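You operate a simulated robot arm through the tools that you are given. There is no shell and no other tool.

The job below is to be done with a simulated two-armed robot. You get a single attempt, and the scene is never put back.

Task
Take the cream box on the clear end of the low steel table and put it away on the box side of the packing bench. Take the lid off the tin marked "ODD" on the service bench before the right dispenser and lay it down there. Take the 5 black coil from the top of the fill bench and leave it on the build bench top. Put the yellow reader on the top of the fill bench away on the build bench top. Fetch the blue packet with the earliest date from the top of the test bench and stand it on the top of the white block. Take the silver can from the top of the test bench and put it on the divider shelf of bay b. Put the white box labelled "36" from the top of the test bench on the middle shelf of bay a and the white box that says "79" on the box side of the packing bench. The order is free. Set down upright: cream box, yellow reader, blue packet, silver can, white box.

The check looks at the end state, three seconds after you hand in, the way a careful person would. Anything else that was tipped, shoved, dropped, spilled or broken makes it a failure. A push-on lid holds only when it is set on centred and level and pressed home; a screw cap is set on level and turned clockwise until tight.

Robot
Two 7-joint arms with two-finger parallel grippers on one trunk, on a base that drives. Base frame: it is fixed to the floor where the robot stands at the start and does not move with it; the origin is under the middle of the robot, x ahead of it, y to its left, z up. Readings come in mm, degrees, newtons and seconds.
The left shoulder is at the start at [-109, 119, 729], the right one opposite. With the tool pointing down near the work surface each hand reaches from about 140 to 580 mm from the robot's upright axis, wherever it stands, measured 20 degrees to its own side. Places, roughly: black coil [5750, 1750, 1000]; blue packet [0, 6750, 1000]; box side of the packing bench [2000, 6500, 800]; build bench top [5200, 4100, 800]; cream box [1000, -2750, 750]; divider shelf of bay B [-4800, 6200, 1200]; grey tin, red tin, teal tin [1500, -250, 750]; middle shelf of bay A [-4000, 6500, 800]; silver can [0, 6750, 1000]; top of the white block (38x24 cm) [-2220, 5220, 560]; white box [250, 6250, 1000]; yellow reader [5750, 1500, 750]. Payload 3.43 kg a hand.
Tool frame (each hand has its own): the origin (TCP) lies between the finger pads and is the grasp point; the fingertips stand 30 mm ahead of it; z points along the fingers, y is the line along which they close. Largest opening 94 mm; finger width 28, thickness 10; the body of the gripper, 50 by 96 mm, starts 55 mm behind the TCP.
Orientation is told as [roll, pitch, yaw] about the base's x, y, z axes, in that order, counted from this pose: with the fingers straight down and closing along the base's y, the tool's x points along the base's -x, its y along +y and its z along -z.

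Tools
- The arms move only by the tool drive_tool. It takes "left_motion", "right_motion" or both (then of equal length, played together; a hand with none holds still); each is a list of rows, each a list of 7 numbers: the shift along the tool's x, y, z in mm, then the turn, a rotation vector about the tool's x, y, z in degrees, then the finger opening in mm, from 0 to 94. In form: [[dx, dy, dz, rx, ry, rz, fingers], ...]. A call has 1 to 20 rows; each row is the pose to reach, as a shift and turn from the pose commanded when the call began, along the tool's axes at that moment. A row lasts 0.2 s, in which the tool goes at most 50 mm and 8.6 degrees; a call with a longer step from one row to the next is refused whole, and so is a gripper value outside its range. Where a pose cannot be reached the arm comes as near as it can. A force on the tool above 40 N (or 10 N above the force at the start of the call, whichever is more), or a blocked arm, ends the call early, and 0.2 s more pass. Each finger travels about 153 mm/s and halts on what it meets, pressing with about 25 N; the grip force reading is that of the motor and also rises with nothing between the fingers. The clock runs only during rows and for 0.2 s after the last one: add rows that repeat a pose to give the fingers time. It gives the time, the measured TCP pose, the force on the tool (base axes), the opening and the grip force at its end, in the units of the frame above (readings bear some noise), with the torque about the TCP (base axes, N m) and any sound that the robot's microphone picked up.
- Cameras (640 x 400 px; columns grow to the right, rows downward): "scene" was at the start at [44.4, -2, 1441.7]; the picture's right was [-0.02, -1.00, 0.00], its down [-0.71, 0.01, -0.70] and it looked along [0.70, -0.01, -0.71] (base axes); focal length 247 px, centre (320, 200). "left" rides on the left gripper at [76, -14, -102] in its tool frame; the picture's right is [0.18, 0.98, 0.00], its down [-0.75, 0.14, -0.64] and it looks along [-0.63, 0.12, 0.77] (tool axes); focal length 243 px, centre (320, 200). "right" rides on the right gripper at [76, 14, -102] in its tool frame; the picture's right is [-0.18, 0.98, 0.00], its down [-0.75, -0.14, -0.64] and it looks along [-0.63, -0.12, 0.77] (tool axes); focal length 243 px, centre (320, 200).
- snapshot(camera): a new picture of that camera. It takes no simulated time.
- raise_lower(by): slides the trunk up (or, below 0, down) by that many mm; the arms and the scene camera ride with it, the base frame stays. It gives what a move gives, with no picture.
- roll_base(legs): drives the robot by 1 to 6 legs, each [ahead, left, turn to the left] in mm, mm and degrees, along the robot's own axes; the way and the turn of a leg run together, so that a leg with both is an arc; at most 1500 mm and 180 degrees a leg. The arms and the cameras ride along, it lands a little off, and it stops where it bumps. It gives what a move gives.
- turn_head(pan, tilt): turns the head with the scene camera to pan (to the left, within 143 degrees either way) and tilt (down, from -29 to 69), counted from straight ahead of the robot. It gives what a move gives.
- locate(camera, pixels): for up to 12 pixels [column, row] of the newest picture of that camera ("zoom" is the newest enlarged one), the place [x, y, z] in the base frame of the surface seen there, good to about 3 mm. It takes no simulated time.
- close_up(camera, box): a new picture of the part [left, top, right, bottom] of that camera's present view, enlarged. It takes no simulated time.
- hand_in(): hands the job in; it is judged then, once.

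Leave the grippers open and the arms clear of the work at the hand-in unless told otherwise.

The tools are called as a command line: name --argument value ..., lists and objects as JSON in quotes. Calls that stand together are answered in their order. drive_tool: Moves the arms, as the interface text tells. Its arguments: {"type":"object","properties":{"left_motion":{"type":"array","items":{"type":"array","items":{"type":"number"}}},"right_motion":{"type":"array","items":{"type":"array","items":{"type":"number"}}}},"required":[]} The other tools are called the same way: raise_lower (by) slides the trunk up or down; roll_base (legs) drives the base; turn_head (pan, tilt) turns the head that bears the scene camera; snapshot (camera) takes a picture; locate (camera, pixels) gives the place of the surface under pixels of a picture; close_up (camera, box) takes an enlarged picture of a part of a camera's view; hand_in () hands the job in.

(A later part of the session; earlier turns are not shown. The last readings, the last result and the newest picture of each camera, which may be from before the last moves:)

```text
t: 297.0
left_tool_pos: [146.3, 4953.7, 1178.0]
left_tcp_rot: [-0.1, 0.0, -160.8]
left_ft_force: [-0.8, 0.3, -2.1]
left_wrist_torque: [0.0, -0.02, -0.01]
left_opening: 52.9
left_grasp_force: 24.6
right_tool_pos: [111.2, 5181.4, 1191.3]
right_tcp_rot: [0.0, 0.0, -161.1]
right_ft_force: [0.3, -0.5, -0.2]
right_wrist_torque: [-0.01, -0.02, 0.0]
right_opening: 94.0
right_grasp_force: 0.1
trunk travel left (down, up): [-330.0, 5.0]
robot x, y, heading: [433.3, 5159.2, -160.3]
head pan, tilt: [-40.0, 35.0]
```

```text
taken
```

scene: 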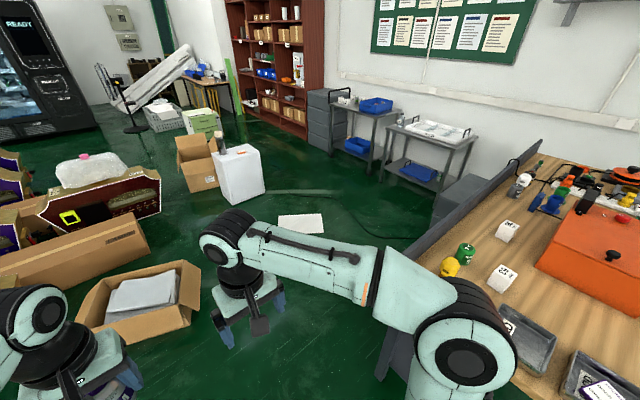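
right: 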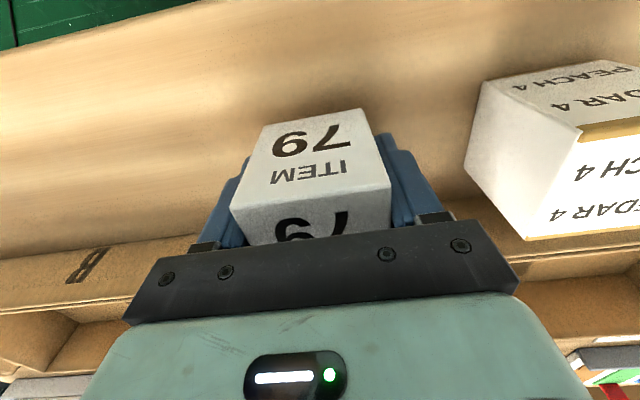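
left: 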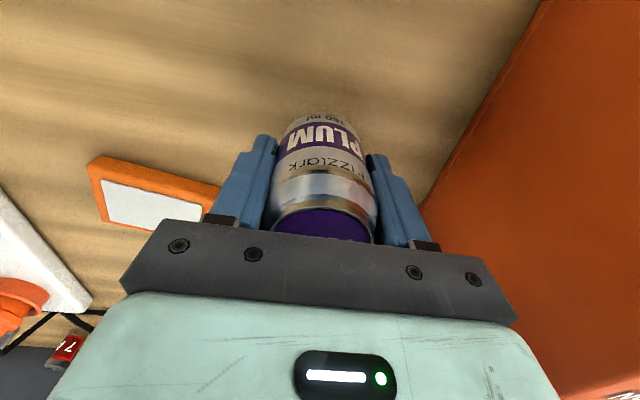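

I go west past the bench's south end, turn to face east (heading 20°) and move up along the west side.

roll_base --legs '[[1000, -567, 0], [0, 0, 180], [317, 726, 0]]'

turn_head --pan 5 --tilt 35

snapshot --camera "scene"

close_up --camera "scene" --box '[180, 100, 400, 240]'

```text
t: 316.6
left_tool_pos: [-392.0, 6322.3, 1179.4]
left_tcp_rot: [-0.2, 0.0, 19.4]
left_ft_force: [0.8, -0.4, -2.4]
left_wrist_torque: [-0.01, 0.0, 0.01]
left_opening: 52.7
left_grasp_force: 25.1
right_tool_pos: [-356.7, 6096.1, 1191.8]
right_tcp_rot: [0.1, -0.2, 19.1]
right_ft_force: [0.1, 0.4, -0.5]
right_wrist_torque: [0.0, -0.03, 0.0]
right_opening: 94.1
right_grasp_force: 0.1
trunk travel left (down, up): [-330.0, 5.0]
robot x, y, heading: [-679.5, 6110.7, 19.8]
head pan, tilt: [-40.0, 35.0]
```

```text
t: 317.7
left_tool_pos: [-391.9, 6324.2, 1178.4]
left_tcp_rot: [-0.2, 0.1, 19.4]
left_ft_force: [0.4, -0.2, -1.4]
left_wrist_torque: [-0.01, -0.02, -0.03]
left_opening: 52.4
left_grasp_force: 24.7
right_tool_pos: [-356.8, 6096.0, 1190.4]
right_tcp_rot: [0.0, 0.0, 19.1]
right_ft_force: [0.3, -0.8, 0.2]
right_wrist_torque: [-0.01, -0.03, -0.02]
right_opening: 94.2
right_grasp_force: 0.1
trunk travel left (down, up): [-330.0, 5.0]
robot x, y, heading: [-681.1, 6114.7, 20.0]
head pan, tilt: [5.0, 35.0]
```

```text
taken
```

scene: 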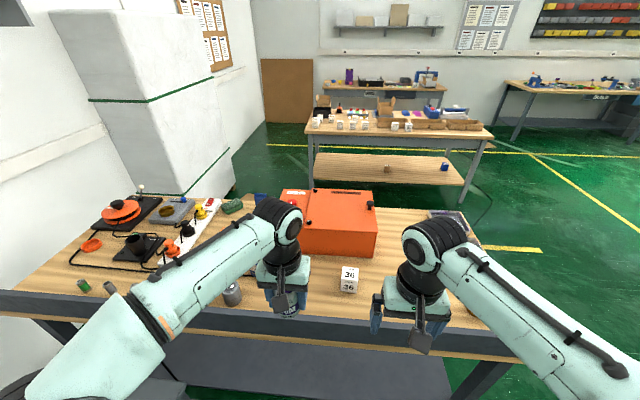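

```text
2.86 times, centred on (290, 170) of scene
```

zoom: 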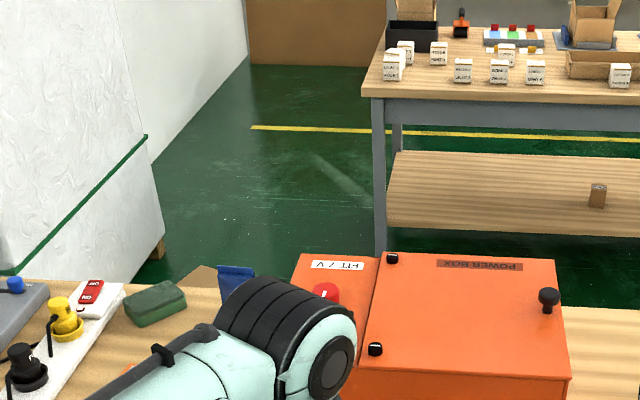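

Box 36 is confirmed at (349,280). The left forearm hides the packet; I check with the left camera.

snapshot --camera "left"

snapshot --camera "right"

```text
taken
```

left: 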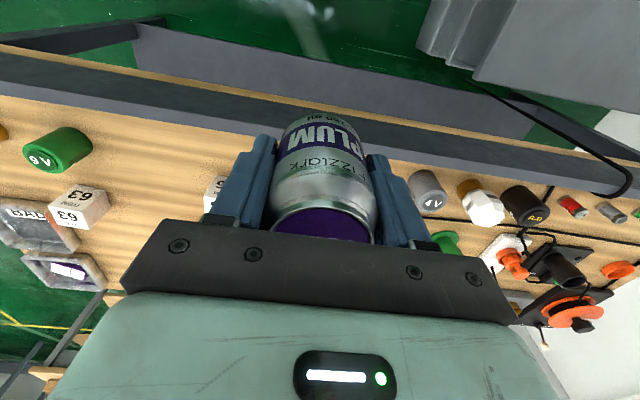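

```text
taken
```

right: 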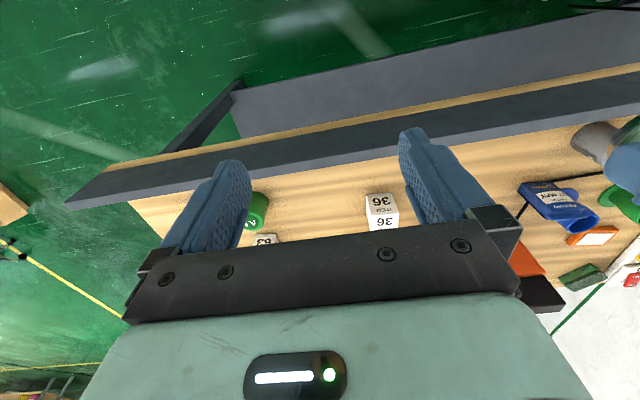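

The right camera sees the blue packet at (550,200). I zoom on it.

close_up --camera "right" --box '[505, 165, 605, 240]'

locate --camera "right" --pixels '[[545, 195], [565, 205], [530, 190], [385, 222], [385, 205], [370, 200], [398, 197], [370, 228], [590, 222]]'

```text
5.33 times, centred on (555, 202) of right
```

zoom: 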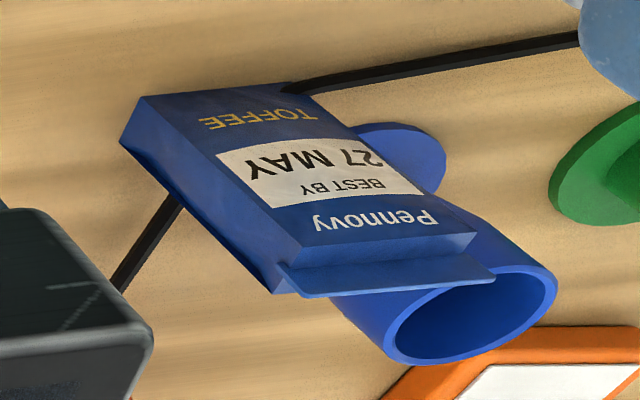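

```text
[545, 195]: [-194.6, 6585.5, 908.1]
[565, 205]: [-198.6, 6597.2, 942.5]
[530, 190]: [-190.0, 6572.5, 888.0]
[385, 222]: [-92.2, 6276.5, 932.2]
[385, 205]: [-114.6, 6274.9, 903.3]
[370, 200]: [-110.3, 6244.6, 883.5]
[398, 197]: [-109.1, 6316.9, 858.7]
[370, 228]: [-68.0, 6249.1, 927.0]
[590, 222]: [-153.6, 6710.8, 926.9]
```

It reads 27 MAY, earlier than 11 AUG. It stands at (-195,6590). Before moving north I check the drawers beside the bench.

turn_head --pan 50 --tilt 50

snapshot --camera "scene"

locate --camera "scene" --pixels '[[300, 150], [250, 150], [200, 200], [350, 200], [330, 250], [400, 150], [380, 120], [150, 120], [300, 300], [420, 250]]'

```text
t: 318.8
left_tool_pos: [-391.9, 6323.9, 1179.2]
left_tcp_rot: [-0.1, 0.1, 19.5]
left_ft_force: [-0.9, 1.0, -1.6]
left_wrist_torque: [-0.02, -0.01, 0.0]
left_opening: 52.6
left_grasp_force: 24.7
right_tool_pos: [-355.2, 6094.9, 1191.4]
right_tcp_rot: [0.0, -0.1, 19.1]
right_ft_force: [-0.2, 0.7, -0.1]
right_wrist_torque: [-0.02, -0.01, -0.01]
right_opening: 94.1
right_grasp_force: 0.0
trunk travel left (down, up): [-330.0, 5.0]
robot x, y, heading: [-682.8, 6111.7, 20.0]
head pan, tilt: [50.0, 50.0]
```

```text
taken
```

scene: 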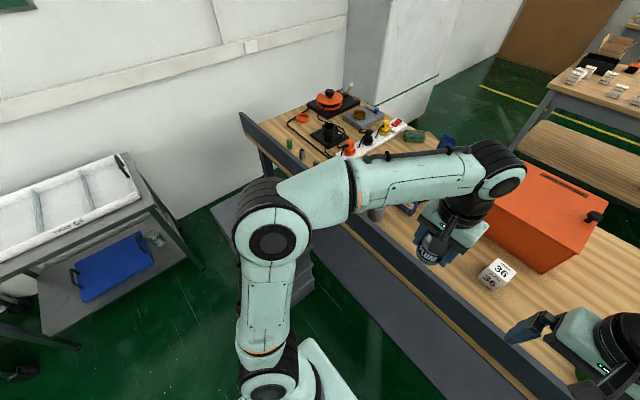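

```text
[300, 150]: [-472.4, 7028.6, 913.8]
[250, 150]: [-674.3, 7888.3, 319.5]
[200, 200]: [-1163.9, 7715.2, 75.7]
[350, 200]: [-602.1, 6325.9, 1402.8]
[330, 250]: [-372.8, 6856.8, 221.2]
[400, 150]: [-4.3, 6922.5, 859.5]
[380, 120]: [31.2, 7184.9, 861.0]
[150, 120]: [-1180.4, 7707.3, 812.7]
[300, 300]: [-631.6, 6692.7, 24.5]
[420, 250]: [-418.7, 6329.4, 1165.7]
```

The drawers' corner is at about (-632,6693). I stand at (-610,6240) with heading ~57°, so the right hand reaches the packet.

roll_base --legs '[[112, 95, 0], [0, 0, 37]]'

turn_head --pan -20 --tilt 45

snapshot --camera "scene"

snapshot --camera "right"

```text
t: 322.0
left_tool_pos: [-506.2, 6575.9, 1178.9]
left_tcp_rot: [-0.1, 0.1, 56.4]
left_ft_force: [0.7, 0.2, -1.9]
left_wrist_torque: [0.03, -0.01, -0.02]
left_opening: 52.7
left_grasp_force: 25.0
right_tool_pos: [-340.0, 6416.1, 1191.6]
right_tcp_rot: [0.1, -0.1, 56.0]
right_ft_force: [0.0, -0.2, 0.3]
right_wrist_torque: [-0.01, -0.01, 0.02]
right_opening: 94.3
right_grasp_force: 0.1
trunk travel left (down, up): [-330.0, 5.0]
robot x, y, heading: [-605.3, 6233.5, 56.8]
head pan, tilt: [50.0, 50.0]
```

```text
t: 323.4
left_tool_pos: [-505.2, 6577.7, 1178.6]
left_tcp_rot: [-0.1, 0.0, 56.4]
left_ft_force: [0.3, 0.0, -1.0]
left_wrist_torque: [0.02, 0.02, -0.01]
left_opening: 52.6
left_grasp_force: 25.0
right_tool_pos: [-340.9, 6416.3, 1192.7]
right_tcp_rot: [0.0, -0.1, 56.0]
right_ft_force: [-0.9, -0.7, -0.6]
right_wrist_torque: [-0.02, -0.02, 0.01]
right_opening: 94.0
right_grasp_force: 0.0
trunk travel left (down, up): [-330.0, 5.0]
robot x, y, heading: [-610.6, 6232.5, 56.6]
head pan, tilt: [-20.0, 45.0]
```

```text
taken
```

scene: 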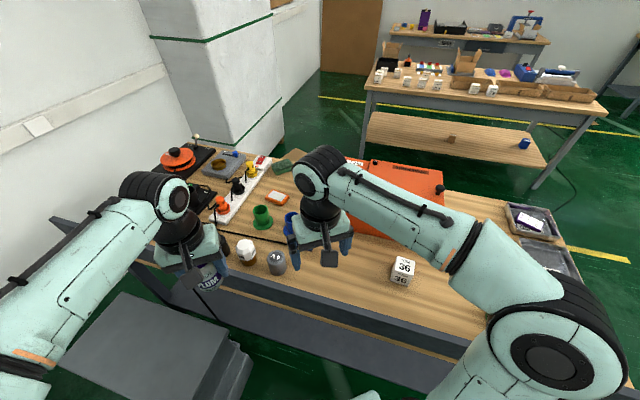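

```text
taken
```

right: 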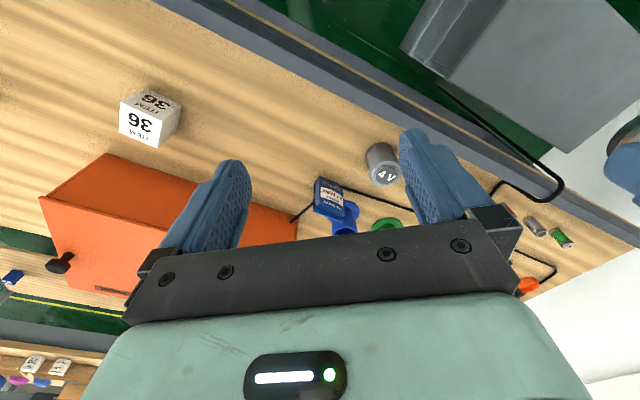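

close_up --camera "right" --box '[270, 140, 420, 235]'

```text
4.21 times, centred on (345, 188) of right
```

zoom: 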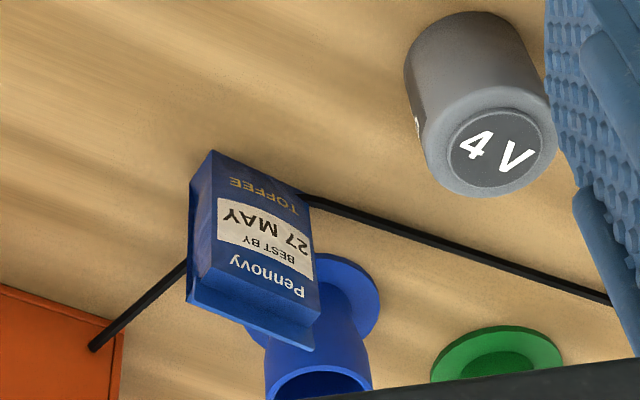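

locate --camera "zoom" --pixels '[[212, 158], [305, 200], [320, 312], [212, 268], [190, 295], [305, 340], [194, 190], [265, 230], [250, 310], [335, 320], [110, 340], [440, 180]]'

```text
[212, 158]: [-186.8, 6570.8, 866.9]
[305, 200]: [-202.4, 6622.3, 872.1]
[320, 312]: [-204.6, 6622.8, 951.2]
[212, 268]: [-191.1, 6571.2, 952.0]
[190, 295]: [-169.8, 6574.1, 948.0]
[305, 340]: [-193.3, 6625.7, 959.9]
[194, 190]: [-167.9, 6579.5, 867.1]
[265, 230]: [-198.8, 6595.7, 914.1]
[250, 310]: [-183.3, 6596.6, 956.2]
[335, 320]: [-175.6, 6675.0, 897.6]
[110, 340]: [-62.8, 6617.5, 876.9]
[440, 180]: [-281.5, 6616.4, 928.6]
```

Packet: centre ≈(-186,6599), 54 wide, ~22 thick, 858–958 high. It is at the edge of reach, so I roll ~60 nearer.

roll_base --legs '[[58, -16, 0]]'

```text
t: 324.4
left_tool_pos: [-462.1, 6615.0, 1178.4]
left_tcp_rot: [-0.1, 0.1, 56.5]
left_ft_force: [-1.0, 0.0, -1.0]
left_wrist_torque: [-0.01, 0.04, -0.02]
left_opening: 52.7
left_grasp_force: 25.1
right_tool_pos: [-296.9, 6454.5, 1189.6]
right_tcp_rot: [0.0, -0.1, 56.0]
right_ft_force: [0.6, 0.4, 0.4]
right_wrist_torque: [0.02, 0.0, -0.02]
right_opening: 94.3
right_grasp_force: 0.1
trunk travel left (down, up): [-330.0, 5.0]
robot x, y, heading: [-563.4, 6274.0, 57.0]
head pan, tilt: [-20.0, 45.0]
```

I bring the right hand over the packet, turning to yaw ≈16.7° and lowering to z≈1010.

drive_tool --right_motion '[[-30.1, -1.6, 30, 0, 0, 6.55, 94], [-60.2, -3.2, 60, 0, 0, 13.1, 94], [-90.3, -4.8, 90, 0, 0, 19.65, 94], [-120.5, -6.4, 120, 0, 0, 26.2, 94], [-150.6, -8, 150, 0, 0, 32.75, 94], [-180.7, -9.6, 178, 0, 0, 39.3, 94]]'

snapshot --camera "right"

snapshot --camera "scene"

```text
t: 325.8
left_tool_pos: [-460.9, 6617.1, 1178.8]
left_tcp_rot: [-0.1, 0.0, 56.4]
left_ft_force: [-0.7, 1.1, -2.7]
left_wrist_torque: [0.02, -0.04, 0.0]
left_opening: 52.6
left_grasp_force: 24.9
right_tool_pos: [-184.4, 6600.2, 1011.0]
right_tcp_rot: [0.1, -0.1, 16.7]
right_ft_force: [0.3, 0.6, -0.2]
right_wrist_torque: [-0.02, -0.01, 0.02]
right_opening: 93.8
right_grasp_force: 0.1
trunk travel left (down, up): [-330.0, 5.0]
robot x, y, heading: [-567.2, 6276.8, 57.0]
head pan, tilt: [-20.0, 45.0]
```

```text
taken
```

right: 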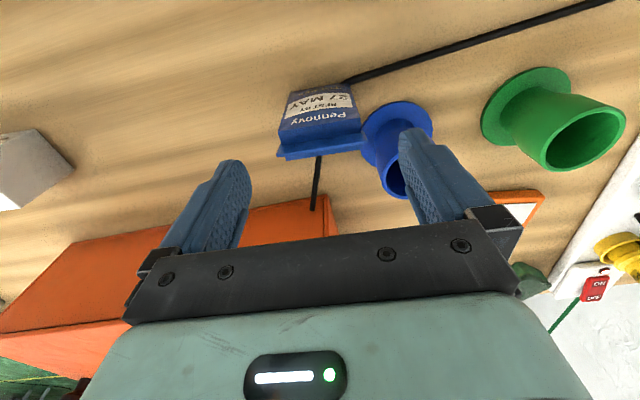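

```text
taken
```

scene: 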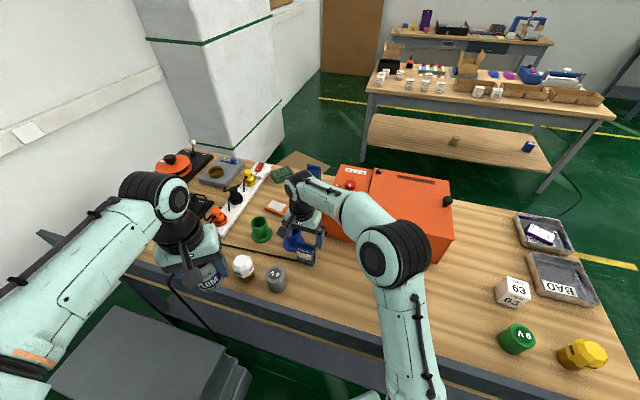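

locate --camera "right" --pixels '[[285, 120], [355, 105], [362, 140], [280, 152], [320, 148], [372, 130], [400, 115], [425, 120], [385, 180], [395, 190], [375, 160], [400, 105]]'

locate --camera "scene" --pixels '[[390, 260], [370, 280], [420, 330], [300, 240], [290, 240]]'

close_up --camera "right" --box '[250, 70, 450, 220]'

```text
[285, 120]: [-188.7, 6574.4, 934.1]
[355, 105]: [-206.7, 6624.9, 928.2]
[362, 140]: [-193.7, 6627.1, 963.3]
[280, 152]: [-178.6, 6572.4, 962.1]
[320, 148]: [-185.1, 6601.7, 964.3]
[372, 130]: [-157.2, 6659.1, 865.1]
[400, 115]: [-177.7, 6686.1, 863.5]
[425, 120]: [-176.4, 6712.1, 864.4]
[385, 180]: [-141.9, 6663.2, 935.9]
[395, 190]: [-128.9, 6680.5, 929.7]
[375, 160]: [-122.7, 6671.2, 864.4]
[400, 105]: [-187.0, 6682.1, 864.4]
```

```text
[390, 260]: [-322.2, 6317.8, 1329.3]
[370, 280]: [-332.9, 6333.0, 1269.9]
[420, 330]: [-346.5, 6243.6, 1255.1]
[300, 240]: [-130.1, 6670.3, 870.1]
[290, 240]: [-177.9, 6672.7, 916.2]
```

```text
2.67 times, centred on (350, 145) of right
```

zoom: 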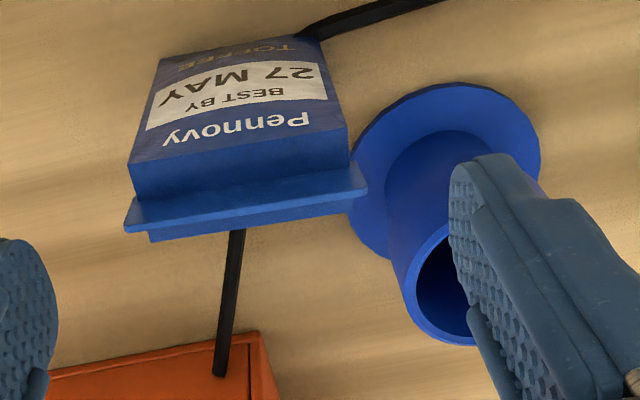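

The cup is clear of the fingers. I narrow to 82, descend to z≈910 and close.

drive_tool --right_motion '[[2, 0, 0, 0, 0, 0, 82], [2, 0, 40, 0, 0, 0, 82], [2, 0, 75, 0, 0, 0, 82], [2, 0, 100, 0, 0, 0, 82], [2, 0, 100, 0, 0, 0, 60], [2, 0, 100, 0, 0, 0, 30], [2, 0, 100, 0, 0, 0, 0], [2, 0, 100, 0, 0, 0, 0], [2, 0, 100, 0, 0, 0, 0], [2, 0, 97, 0, 0, 0, 0], [2, 0, 92, 0, 0, 0, 0]]'

snapshot --camera "right"

```text
t: 328.2
left_tool_pos: [-461.8, 6616.4, 1178.4]
left_tcp_rot: [-0.1, 0.0, 56.6]
left_ft_force: [0.2, -0.3, -1.1]
left_wrist_torque: [0.0, 0.02, 0.02]
left_opening: 52.7
left_grasp_force: 24.8
right_tool_pos: [-185.8, 6597.7, 923.9]
right_tcp_rot: [0.0, -0.1, 16.7]
right_ft_force: [-1.1, -0.7, -1.5]
right_wrist_torque: [0.0, 0.01, 0.02]
right_opening: 61.9
right_grasp_force: 24.7
trunk travel left (down, up): [-330.0, 5.0]
robot x, y, heading: [-560.6, 6278.3, 56.5]
head pan, tilt: [-20.0, 45.0]
```

```text
taken
```

right: 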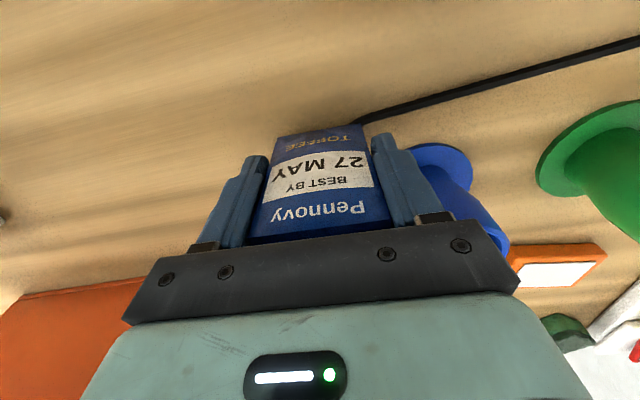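

The 27 MAY packet is held. I lift it and draw back along the same path.

drive_tool --right_motion '[[0, 0, -15, 0, 0, 0, 0], [0, 0, -40, 0, 0, 0, 0], [0, 0, -70, 0, 0, 0, 0], [0, 0, -105, 0, 0, 0, 0], [30, 0, -135, 0, 0, -6, 0], [60, -15, -165, 0, 0, -12, 0], [90, -30, -195, 0, 0, -19, 0], [120, -45, -225, 0, 0, -26, 0], [150, -60, -245, 0, 0, -33, 0], [170, -70, -260, 0, 0, -39, 0]]'

snapshot --camera "right"

snapshot --camera "scene"

```text
t: 330.4
left_tool_pos: [-462.4, 6615.4, 1178.1]
left_tcp_rot: [-0.1, 0.0, 56.5]
left_ft_force: [-0.2, -0.3, -2.2]
left_wrist_torque: [-0.01, -0.01, 0.02]
left_opening: 52.7
left_grasp_force: 25.1
right_tool_pos: [-330.9, 6481.3, 1183.7]
right_tcp_rot: [-0.1, -0.1, 55.9]
right_ft_force: [0.9, 0.1, -1.4]
right_wrist_torque: [0.01, -0.03, 0.02]
right_opening: 62.1
right_grasp_force: 24.5
trunk travel left (down, up): [-330.0, 5.0]
robot x, y, heading: [-563.6, 6273.1, 56.8]
head pan, tilt: [-20.0, 45.0]
```

```text
taken
```

right: 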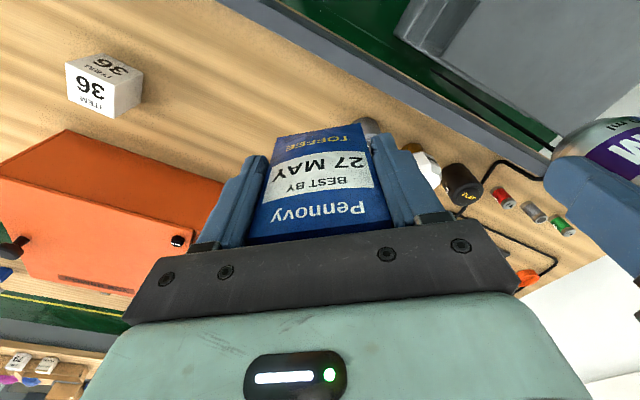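

```text
taken
```

scene: 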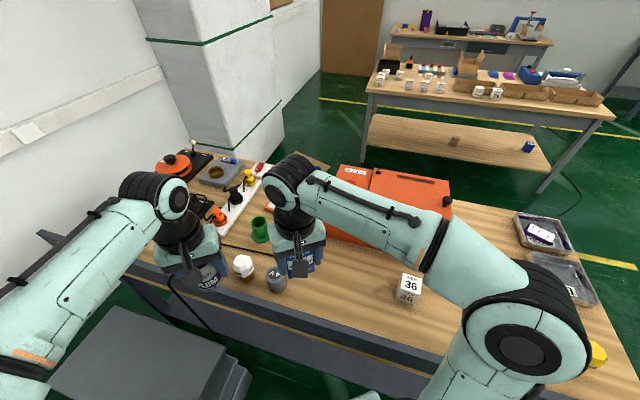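

Now to the white block. I back off, turn to heading ~182° and move to about (-1000,5300), then look.

roll_base --legs '[[-373, -19, 0], [0, 0, 125], [273, 641, 0]]'

turn_head --pan 0 --tilt 35

snapshot --camera "scene"

```text
t: 343.7
left_tool_pos: [-1344.2, 5191.0, 1178.2]
left_tcp_rot: [0.0, 0.0, -179.0]
left_ft_force: [0.4, -0.1, -1.6]
left_wrist_torque: [-0.03, 0.0, 0.0]
left_opening: 52.7
left_grasp_force: 24.6
right_tool_pos: [-1307.6, 5374.7, 1183.6]
right_tcp_rot: [0.0, -0.1, -179.7]
right_ft_force: [0.3, 0.2, -1.5]
right_wrist_torque: [0.0, 0.01, 0.02]
right_opening: 61.8
right_grasp_force: 25.0
trunk travel left (down, up): [-330.0, 5.0]
robot x, y, heading: [-1004.5, 5297.9, -178.7]
head pan, tilt: [-20.0, 45.0]
```

```text
t: 344.5
left_tool_pos: [-1343.5, 5191.4, 1177.9]
left_tcp_rot: [0.0, 0.1, -179.0]
left_ft_force: [-0.3, -0.2, -2.6]
left_wrist_torque: [0.01, 0.0, -0.01]
left_opening: 52.6
left_grasp_force: 25.3
right_tool_pos: [-1306.8, 5374.4, 1184.0]
right_tcp_rot: [-0.1, -0.1, -179.6]
right_ft_force: [-0.3, 0.4, -0.7]
right_wrist_torque: [0.01, 0.03, 0.03]
right_opening: 61.8
right_grasp_force: 24.7
trunk travel left (down, up): [-330.0, 5.0]
robot x, y, heading: [-1010.8, 5298.9, -178.7]
head pan, tilt: [0.0, 35.0]
```

```text
taken
```

scene: 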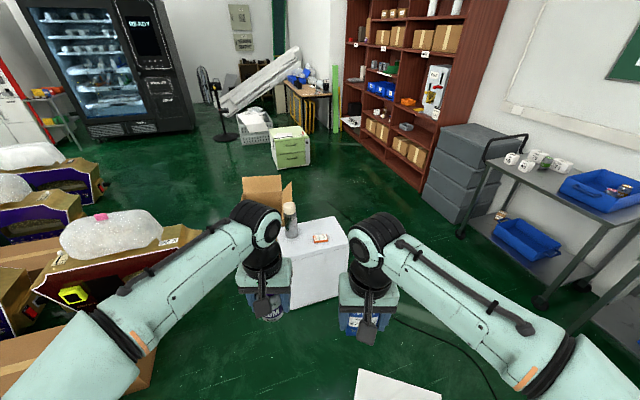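

close_up --camera "scene" --box '[230, 170, 390, 310]'

locate --camera "scene" --pixels '[[290, 225], [320, 238], [340, 240], [325, 225], [335, 218], [300, 245], [310, 245], [395, 380], [330, 300], [262, 190], [345, 245], [285, 150]]'

```text
2.86 times, centred on (310, 240) of scene
```

zoom: 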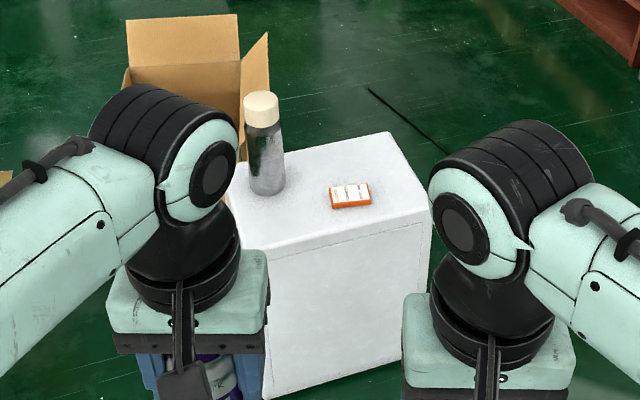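

```text
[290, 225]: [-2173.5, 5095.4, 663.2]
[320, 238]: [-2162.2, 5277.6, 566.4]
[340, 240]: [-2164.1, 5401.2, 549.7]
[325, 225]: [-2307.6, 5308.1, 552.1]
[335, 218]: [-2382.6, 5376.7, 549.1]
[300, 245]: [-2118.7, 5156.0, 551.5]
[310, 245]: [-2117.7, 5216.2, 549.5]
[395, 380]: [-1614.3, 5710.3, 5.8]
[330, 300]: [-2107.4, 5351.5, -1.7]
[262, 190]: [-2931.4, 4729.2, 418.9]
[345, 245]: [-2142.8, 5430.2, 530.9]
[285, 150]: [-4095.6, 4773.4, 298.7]
```

The block top is z≈550 with a flask at (-2173,5095) and an orange pack at (-2162,5278). Free spot behind the pack: (-2290,5290). I drive up to it.

roll_base --legs '[[790, 90, -1.3]]'

raise_lower --by -180

turn_head --pan -5 --tilt 55

snapshot --camera "scene"

snapshot --camera "right"

```text
t: 348.6
left_tool_pos: [-2092.9, 5094.2, 1178.1]
left_tcp_rot: [0.0, 0.0, -179.4]
left_ft_force: [-0.6, 0.1, -2.1]
left_wrist_torque: [-0.01, -0.02, -0.02]
left_opening: 52.6
left_grasp_force: 25.0
right_tool_pos: [-2054.4, 5277.3, 1183.5]
right_tcp_rot: [0.0, 0.0, 179.8]
right_ft_force: [-0.6, 0.6, -0.7]
right_wrist_torque: [0.0, 0.0, 0.01]
right_opening: 61.8
right_grasp_force: 25.2
trunk travel left (down, up): [-330.0, 5.0]
robot x, y, heading: [-1750.3, 5199.9, -179.3]
head pan, tilt: [0.0, 35.0]
stopped in leg 1: the robot was blocked; the commanded pose is now the measured one
```

```text
t: 350.6
left_tool_pos: [-2091.9, 5094.6, 998.3]
left_tcp_rot: [0.0, 0.0, -179.5]
left_ft_force: [-0.1, 0.0, -2.9]
left_wrist_torque: [-0.01, 0.01, 0.01]
left_opening: 52.7
left_grasp_force: 25.2
right_tool_pos: [-2053.0, 5277.0, 1003.5]
right_tcp_rot: [0.0, 0.0, 179.6]
right_ft_force: [-0.5, 1.2, -1.3]
right_wrist_torque: [-0.01, 0.0, -0.01]
right_opening: 61.8
right_grasp_force: 24.8
trunk travel left (down, up): [-150.0, 185.0]
robot x, y, heading: [-1751.4, 5201.4, -179.2]
head pan, tilt: [0.0, 35.0]
```

```text
t: 351.4
left_tool_pos: [-2091.4, 5094.2, 997.8]
left_tcp_rot: [-0.1, 0.0, -179.5]
left_ft_force: [0.7, 0.3, -1.6]
left_wrist_torque: [0.0, 0.02, -0.02]
left_opening: 52.5
left_grasp_force: 24.9
right_tool_pos: [-2051.9, 5277.6, 1004.5]
right_tcp_rot: [-0.1, 0.0, 179.9]
right_ft_force: [0.2, 0.2, 0.0]
right_wrist_torque: [-0.01, -0.03, 0.03]
right_opening: 61.9
right_grasp_force: 24.9
trunk travel left (down, up): [-150.0, 185.0]
robot x, y, heading: [-1750.9, 5196.8, -179.6]
head pan, tilt: [-5.0, 55.0]
```

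```text
taken
```

scene: 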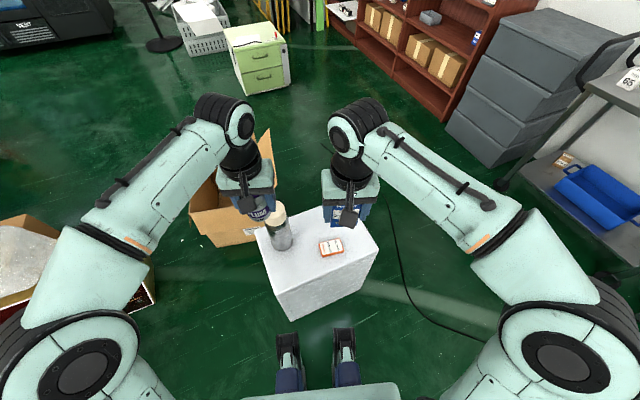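

```text
taken
```

right: 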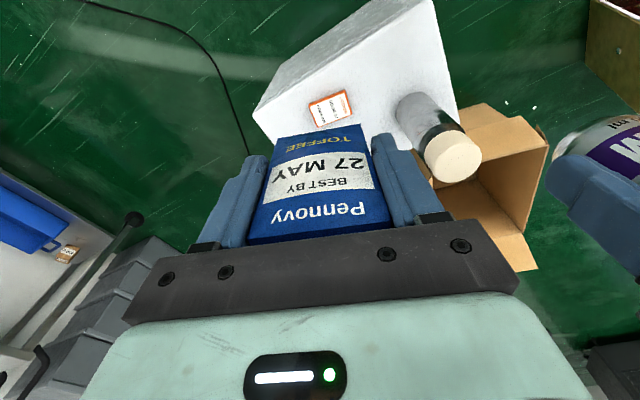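

The base bumped at x=-1751. I back off slightly and locate the block top again.

roll_base --legs '[[-15, 0, 0]]'

snapshot --camera "scene"

close_up --camera "scene" --box '[240, 190, 400, 300]'

locate --camera "zoom" --pixels '[[150, 380], [530, 220], [120, 330], [310, 200], [400, 235], [330, 215], [420, 180], [460, 190], [480, 240], [300, 260], [400, 280], [280, 160]]'

```text
t: 352.1
left_tool_pos: [-2076.3, 5095.2, 998.3]
left_tcp_rot: [0.0, 0.0, -179.7]
left_ft_force: [1.0, 0.1, -0.5]
left_wrist_torque: [0.0, 0.02, 0.02]
left_opening: 52.5
left_grasp_force: 24.7
right_tool_pos: [-2037.7, 5276.5, 1003.7]
right_tcp_rot: [-0.1, -0.1, 179.8]
right_ft_force: [-0.5, 0.2, -1.7]
right_wrist_torque: [0.02, 0.02, 0.0]
right_opening: 61.7
right_grasp_force: 25.1
trunk travel left (down, up): [-150.0, 185.0]
robot x, y, heading: [-1739.6, 5198.5, -179.0]
head pan, tilt: [-5.0, 55.0]
```

```text
taken
```

scene: 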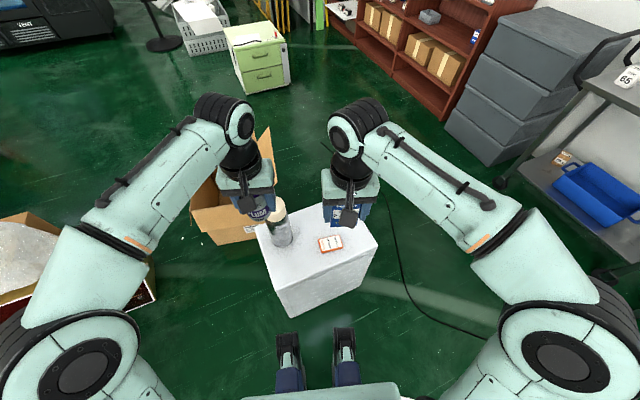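

```text
3.64 times, centred on (320, 245) of scene
```

zoom: 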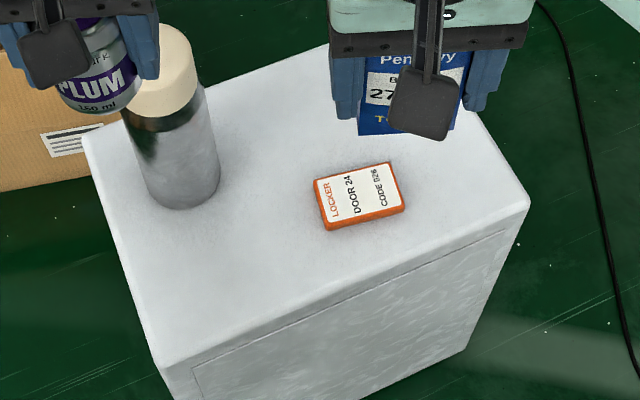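

```text
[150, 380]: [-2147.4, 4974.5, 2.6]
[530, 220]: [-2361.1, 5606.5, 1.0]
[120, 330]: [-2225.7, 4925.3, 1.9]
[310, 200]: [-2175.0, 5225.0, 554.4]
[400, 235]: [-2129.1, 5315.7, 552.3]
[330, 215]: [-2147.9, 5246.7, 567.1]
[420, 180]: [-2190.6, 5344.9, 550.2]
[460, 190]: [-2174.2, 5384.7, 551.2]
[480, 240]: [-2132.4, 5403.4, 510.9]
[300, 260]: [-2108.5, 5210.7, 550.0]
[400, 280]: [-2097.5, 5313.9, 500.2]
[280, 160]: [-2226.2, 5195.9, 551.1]
```

I place the packet at (-2272,5243), behind the orange pack. First I lower the hand in front of the block to z≈700, then reach in.

drive_tool --right_motion '[[0, 0, 45, 0, 0, 0, 0], [0, 0, 90, 0, 0, 0, 0], [0, 0, 135, 0, 0, 0, 0], [0, 0, 180, 0, 0, 0, 0], [0, 0, 225, 0, 0, 0, 0], [0, 0, 270, 0, 0, 0, 0], [0, 0, 303, 0, 0, 0, 0], [-40, 6, 303, 0, 0, 0, 0], [-80, 12, 303, 0, 0, 0, 0], [-120, 18, 303, 0, 0, 0, 0], [-160, 24, 303, 0, 0, 0, 0], [-200, 30, 303, 0, 0, 0, 0], [-234, 33.5, 303, 0, 0, 0, 0]]'

snapshot --camera "right"

close_up --camera "scene" --box '[240, 170, 400, 300]'

```text
t: 354.9
left_tool_pos: [-2077.2, 5093.4, 997.1]
left_tcp_rot: [0.0, 0.1, -179.6]
left_ft_force: [0.4, 0.3, -1.8]
left_wrist_torque: [0.01, -0.01, -0.03]
left_opening: 52.6
left_grasp_force: 25.2
right_tool_pos: [-2266.9, 5246.8, 700.6]
right_tcp_rot: [-0.1, 0.2, 179.8]
right_ft_force: [0.1, -1.2, -2.0]
right_wrist_torque: [0.06, -0.01, -0.01]
right_opening: 61.8
right_grasp_force: 25.2
right hand out of reach, approached as far as the arm can: row 13
trunk travel left (down, up): [-150.0, 185.0]
robot x, y, heading: [-1736.5, 5197.9, -179.2]
head pan, tilt: [-5.0, 55.0]
```

```text
taken
```

right: 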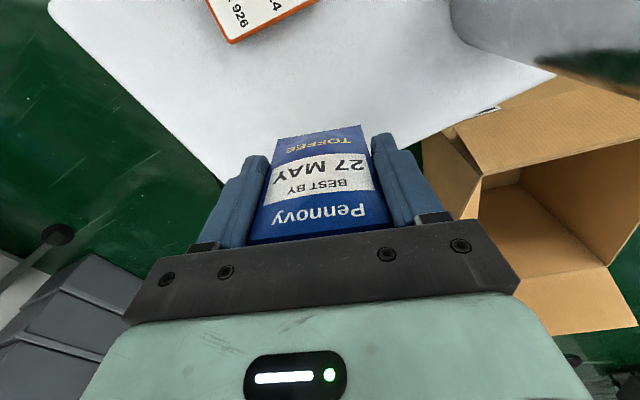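

```text
3.08 times, centred on (320, 235) of scene
```

zoom: 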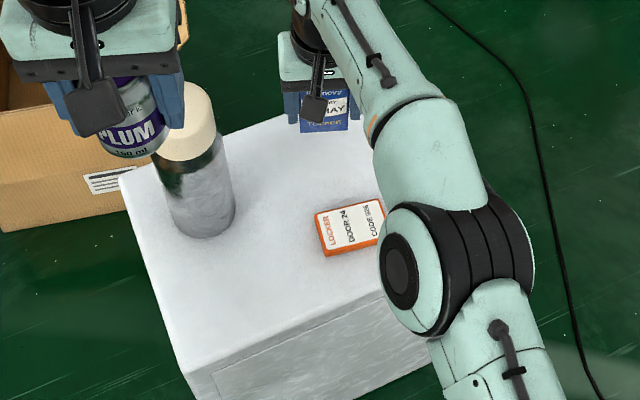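

locate --camera "right" --pixels '[[225, 170], [240, 150], [150, 90], [410, 140], [415, 155], [530, 85], [400, 125], [255, 140], [300, 100], [230, 35]]'

```text
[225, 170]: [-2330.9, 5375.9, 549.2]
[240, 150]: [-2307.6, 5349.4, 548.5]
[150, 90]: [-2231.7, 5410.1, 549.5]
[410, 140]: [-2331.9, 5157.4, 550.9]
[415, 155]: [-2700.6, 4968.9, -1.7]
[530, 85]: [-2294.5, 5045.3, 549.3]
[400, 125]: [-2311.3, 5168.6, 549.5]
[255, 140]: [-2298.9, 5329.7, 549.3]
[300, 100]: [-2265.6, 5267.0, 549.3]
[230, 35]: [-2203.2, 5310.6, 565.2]
```

The spot is well inside the top. I lower 82 mm and then in small steps.

drive_tool --right_motion '[[2, 0, 30, 0, 0, 0, 0], [2, 0, 60, 0, 0, 0, 0], [2, 0, 80, 0, 0, 0, 0], [2, 0, 83, 0, 0, 0, 0]]'

drive_tool --right_motion '[[0, 0, 2, 0, 0, 0, 0], [0, 0, 4, 0, 0, 0, 0], [0, 0, 4, 0, 0, 0, 0]]'

```text
t: 355.9
left_tool_pos: [-2077.3, 5094.9, 998.1]
left_tcp_rot: [0.1, 0.0, -179.6]
left_ft_force: [0.2, 1.0, -1.3]
left_wrist_torque: [-0.02, -0.02, -0.01]
left_opening: 52.5
left_grasp_force: 24.9
right_tool_pos: [-2261.9, 5249.2, 617.2]
right_tcp_rot: [-0.1, 0.1, 179.7]
right_ft_force: [0.5, 0.5, -1.5]
right_wrist_torque: [0.03, -0.01, -0.04]
right_opening: 61.9
right_grasp_force: 25.1
trunk travel left (down, up): [-150.0, 185.0]
robot x, y, heading: [-1736.1, 5197.1, -179.0]
head pan, tilt: [-5.0, 55.0]
```

```text
t: 356.8
left_tool_pos: [-2075.8, 5093.6, 997.3]
left_tcp_rot: [0.0, -0.1, -179.6]
left_ft_force: [0.2, 0.5, -1.4]
left_wrist_torque: [0.0, 0.0, 0.04]
left_opening: 52.9
left_grasp_force: 24.9
right_tool_pos: [-2262.6, 5247.2, 613.9]
right_tcp_rot: [-0.1, 0.0, 179.8]
right_ft_force: [0.3, 0.3, -0.5]
right_wrist_torque: [0.03, 0.02, -0.03]
right_opening: 62.0
right_grasp_force: 25.2
trunk travel left (down, up): [-150.0, 185.0]
robot x, y, heading: [-1737.4, 5199.7, -179.3]
head pan, tilt: [-5.0, 55.0]
```

drive_tool --right_motion '[[0, 0, 2, 0, 0, 0, 0], [0, 0, 4, 0, 0, 0, 0], [0, 0, 4, 0, 0, 0, 0]]'

drive_tool --right_motion '[[0, 0, 1, 0, 0, 0, 0], [0, 0, 2, 0, 0, 0, 0], [0, 0, 2, 0, 0, 0, 0]]'

```text
t: 357.6
left_tool_pos: [-2076.4, 5094.2, 999.1]
left_tcp_rot: [0.0, 0.0, -179.6]
left_ft_force: [-0.3, -0.2, -2.1]
left_wrist_torque: [0.02, -0.03, 0.0]
left_opening: 52.6
left_grasp_force: 24.8
right_tool_pos: [-2261.9, 5246.3, 609.7]
right_tcp_rot: [0.0, 0.0, 179.6]
right_ft_force: [-0.1, 0.8, -1.0]
right_wrist_torque: [0.03, -0.03, -0.01]
right_opening: 61.8
right_grasp_force: 25.2
trunk travel left (down, up): [-150.0, 185.0]
robot x, y, heading: [-1739.0, 5200.5, -179.1]
head pan, tilt: [-5.0, 55.0]
```

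```text
t: 358.4
left_tool_pos: [-2076.6, 5094.3, 996.5]
left_tcp_rot: [0.1, 0.1, -179.5]
left_ft_force: [-0.4, -0.1, -2.6]
left_wrist_torque: [-0.01, -0.01, -0.06]
left_opening: 52.5
left_grasp_force: 25.2
right_tool_pos: [-2261.8, 5246.4, 607.4]
right_tcp_rot: [-0.1, 0.0, 179.8]
right_ft_force: [-0.2, 0.5, -1.1]
right_wrist_torque: [0.04, 0.0, -0.03]
right_opening: 61.8
right_grasp_force: 24.7
trunk travel left (down, up): [-150.0, 185.0]
robot x, y, heading: [-1735.2, 5203.1, -179.1]
head pan, tilt: [-5.0, 55.0]
```

drive_tool --right_motion '[[0, 0, 1, 0, 0, 0, 0], [0, 0, 2, 0, 0, 0, 0], [0, 0, 2, 0, 0, 0, 0]]'

drive_tool --right_motion '[[0, 0, 1, 0, 0, 0, 0], [0, 0, 2, 0, 0, 0, 0], [0, 0, 2, 0, 0, 0, 0]]'

```text
t: 359.1
left_tool_pos: [-2075.8, 5094.2, 998.9]
left_tcp_rot: [0.0, 0.0, -179.6]
left_ft_force: [-0.1, -1.0, -1.7]
left_wrist_torque: [0.0, -0.04, 0.0]
left_opening: 52.9
left_grasp_force: 25.1
right_tool_pos: [-2262.5, 5247.1, 606.2]
right_tcp_rot: [-0.1, -0.1, 179.6]
right_ft_force: [-0.1, 0.5, -1.0]
right_wrist_torque: [-0.01, -0.02, -0.01]
right_opening: 62.0
right_grasp_force: 24.7
trunk travel left (down, up): [-150.0, 185.0]
robot x, y, heading: [-1734.5, 5202.6, -179.0]
head pan, tilt: [-5.0, 55.0]
```

```text
t: 359.9
left_tool_pos: [-2075.7, 5094.0, 999.6]
left_tcp_rot: [-0.1, 0.0, -179.6]
left_ft_force: [-0.5, 1.2, -2.1]
left_wrist_torque: [0.05, 0.02, -0.02]
left_opening: 52.6
left_grasp_force: 24.9
right_tool_pos: [-2264.1, 5246.7, 604.8]
right_tcp_rot: [0.0, -0.2, 179.7]
right_ft_force: [1.0, 0.3, 15.3]
right_wrist_torque: [-0.04, -0.08, 0.02]
right_opening: 61.7
right_grasp_force: 25.4
trunk travel left (down, up): [-150.0, 185.0]
robot x, y, heading: [-1738.5, 5201.1, -179.3]
head pan, tilt: [-5.0, 55.0]
```

Contact. I open in steps and rise straight up above the packet, then withdraw.

drive_tool --right_motion '[[0, 0, -1, 0, 0, 0, 0], [0, 0, -1, 0, 0, 0, 64], [0, 0, -1, 0, 0, 0, 70], [0, 0, -1, 0, 0, 0, 80], [0, 0, -1, 0, 0, 0, 90], [0, 0, -25, 0, 0, 0, 90], [0, 0, -60, 0, 0, 0, 90], [0, 0, -100, 0, 0, 0, 90], [10, 0, -120, 0, 0, 0, 90], [40, 0, -135, 0, 0, 0, 90], [80, 0, -170, 0, 0, 0, 90], [115, 0, -205, 0, 0, 0, 90], [150, 0, -240, 0, 0, 0, 90], [185, 0, -275, 0, 0, 0, 90], [215, 0, -310, 0, 0, 0, 90], [230, 0, -355, 0, 0, 0, 90]]'

snapshot --camera "scene"

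close_up --camera "scene" --box '[240, 160, 400, 290]'

```text
refused: row 11 steps farther than a row can; nothing moved
```

```text
taken
```

scene: 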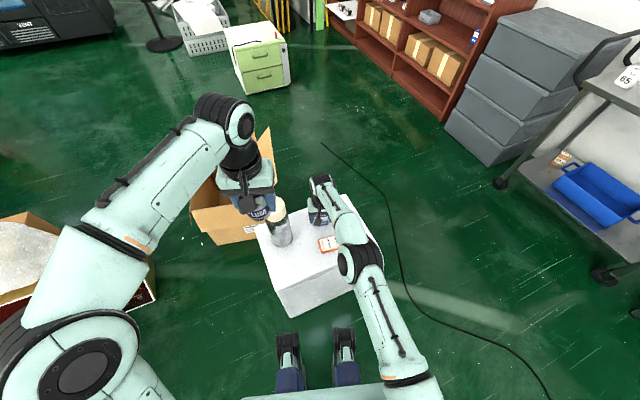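

```text
3.08 times, centred on (320, 225) of scene
```

zoom: 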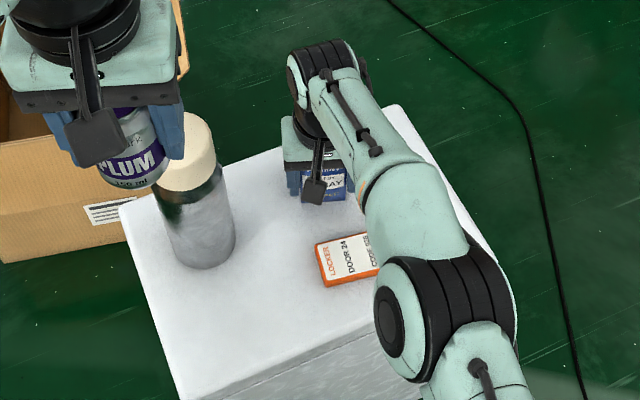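

One step was too long; I resend with shorter steps.

drive_tool --right_motion '[[0, 0, -1, 0, 0, 0, 0], [0, 0, -1, 0, 0, 0, 64], [0, 0, -1, 0, 0, 0, 70], [0, 0, -1, 0, 0, 0, 80], [0, 0, -1, 0, 0, 0, 90], [0, 0, -25, 0, 0, 0, 90], [0, 0, -60, 0, 0, 0, 90], [0, 0, -100, 0, 0, 0, 90], [10, 0, -125, 0, 0, 0, 90], [40, 0, -140, 0, 0, 0, 90], [70, 0, -170, 0, 0, 0, 90], [100, 0, -200, 0, 0, 0, 90], [130, 0, -230, 0, 0, 0, 90], [160, 0, -260, 0, 0, 0, 90], [190, 0, -290, 0, 0, 0, 90], [220, 0, -320, 0, 0, 0, 90], [230, 0, -360, 0, 0, 0, 90]]'

snapshot --camera "scene"

close_up --camera "scene" --box '[240, 160, 400, 290]'

```text
t: 363.6
left_tool_pos: [-2076.5, 5094.4, 997.9]
left_tcp_rot: [0.0, 0.0, -179.6]
left_ft_force: [0.2, 0.6, -1.1]
left_wrist_torque: [0.03, 0.01, 0.0]
left_opening: 52.6
left_grasp_force: 25.1
right_tool_pos: [-2029.1, 5245.9, 962.5]
right_tcp_rot: [-0.1, -0.1, 179.7]
right_ft_force: [-0.7, 0.3, 0.3]
right_wrist_torque: [0.01, 0.0, -0.01]
right_opening: 90.0
right_grasp_force: 0.0
trunk travel left (down, up): [-150.0, 185.0]
robot x, y, heading: [-1732.5, 5201.6, -179.2]
head pan, tilt: [-5.0, 55.0]
```

```text
taken
```

scene: 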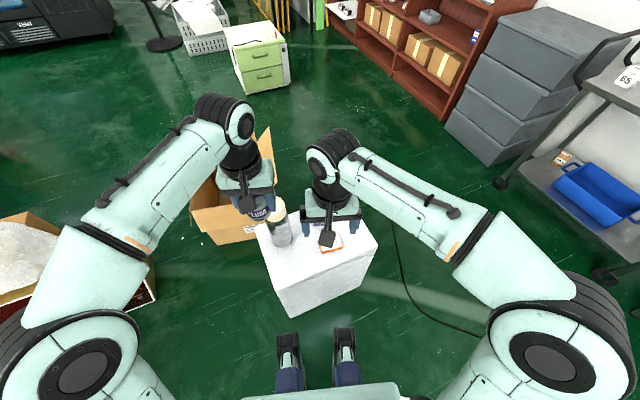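

```text
3.08 times, centred on (320, 225) of scene
```

zoom: 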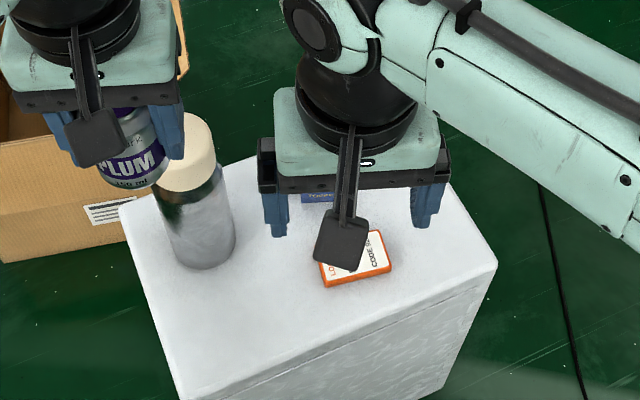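

The packet top is partly visible. I check with the right camera.

snapshot --camera "right"

```text
taken
```

right: 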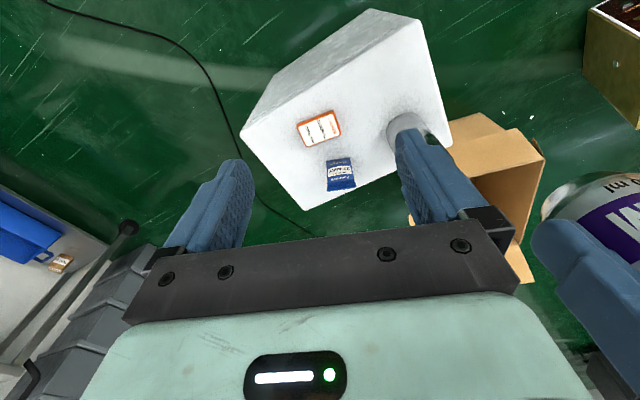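

The packet stands upright on the block. I raise the trunk and go back to the west side of the test bench for box 36.

raise_lower --by 180

roll_base --legs '[[-830, -40, 0], [0, 0, -161], [595, 770, 0]]'

turn_head --pan -10 --tilt 50

snapshot --camera "scene"

snapshot --camera "right"

```text
t: 365.6
left_tool_pos: [-2075.2, 5093.3, 1178.5]
left_tcp_rot: [-0.1, 0.2, -179.7]
left_ft_force: [-0.6, 0.3, -1.4]
left_wrist_torque: [0.0, -0.02, -0.01]
left_opening: 52.5
left_grasp_force: 25.4
right_tool_pos: [-2032.2, 5245.6, 1143.9]
right_tcp_rot: [-0.1, 0.0, 179.7]
right_ft_force: [0.3, 0.2, 0.3]
right_wrist_torque: [0.01, 0.03, 0.02]
right_opening: 90.2
right_grasp_force: 0.0
trunk travel left (down, up): [-330.0, 5.0]
robot x, y, heading: [-1734.5, 5199.5, -179.2]
head pan, tilt: [-5.0, 55.0]
```

```text
t: 383.3
left_tool_pos: [-406.2, 6437.7, 1178.9]
left_tcp_rot: [0.0, 0.1, 23.7]
left_ft_force: [-0.4, -0.1, -2.0]
left_wrist_torque: [-0.03, 0.02, 0.04]
left_opening: 52.4
left_grasp_force: 25.4
right_tool_pos: [-385.6, 6281.9, 1143.4]
right_tcp_rot: [-0.1, 0.0, 22.8]
right_ft_force: [0.6, -1.0, 0.3]
right_wrist_torque: [-0.02, 0.0, -0.02]
right_opening: 90.1
right_grasp_force: 0.1
trunk travel left (down, up): [-330.0, 5.0]
robot x, y, heading: [-679.5, 6206.0, 24.2]
head pan, tilt: [-5.0, 55.0]
```

```text
t: 384.0
left_tool_pos: [-405.8, 6438.1, 1178.1]
left_tcp_rot: [-0.1, 0.0, 23.6]
left_ft_force: [-0.4, 0.1, -2.4]
left_wrist_torque: [0.0, 0.03, -0.05]
left_opening: 52.9
left_grasp_force: 25.2
right_tool_pos: [-385.9, 6281.3, 1143.6]
right_tcp_rot: [-0.1, -0.1, 22.9]
right_ft_force: [0.2, -0.1, -0.2]
right_wrist_torque: [0.02, -0.01, 0.01]
right_opening: 90.1
right_grasp_force: 0.0
trunk travel left (down, up): [-330.0, 5.0]
robot x, y, heading: [-678.9, 6210.1, 23.9]
head pan, tilt: [-10.0, 50.0]
```

```text
taken
```

scene: 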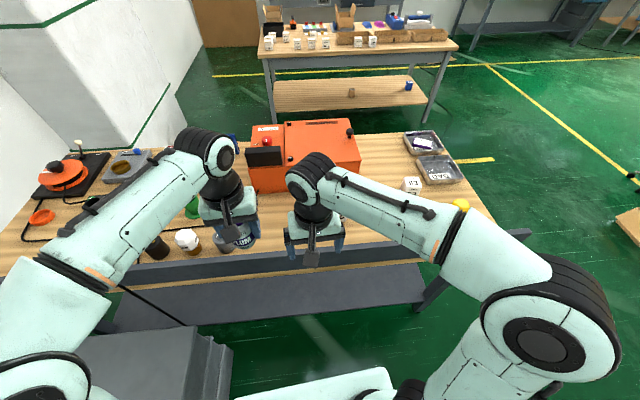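

```text
taken
```

right: 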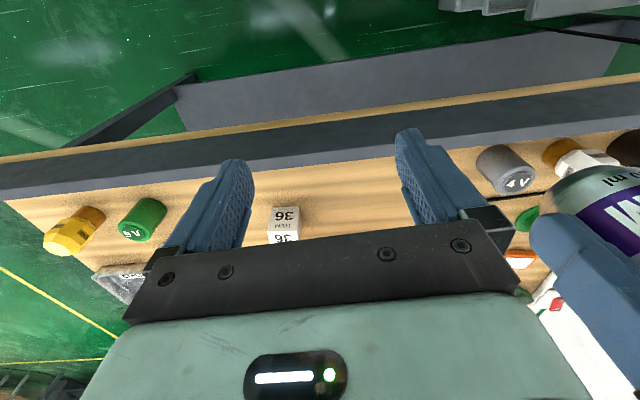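

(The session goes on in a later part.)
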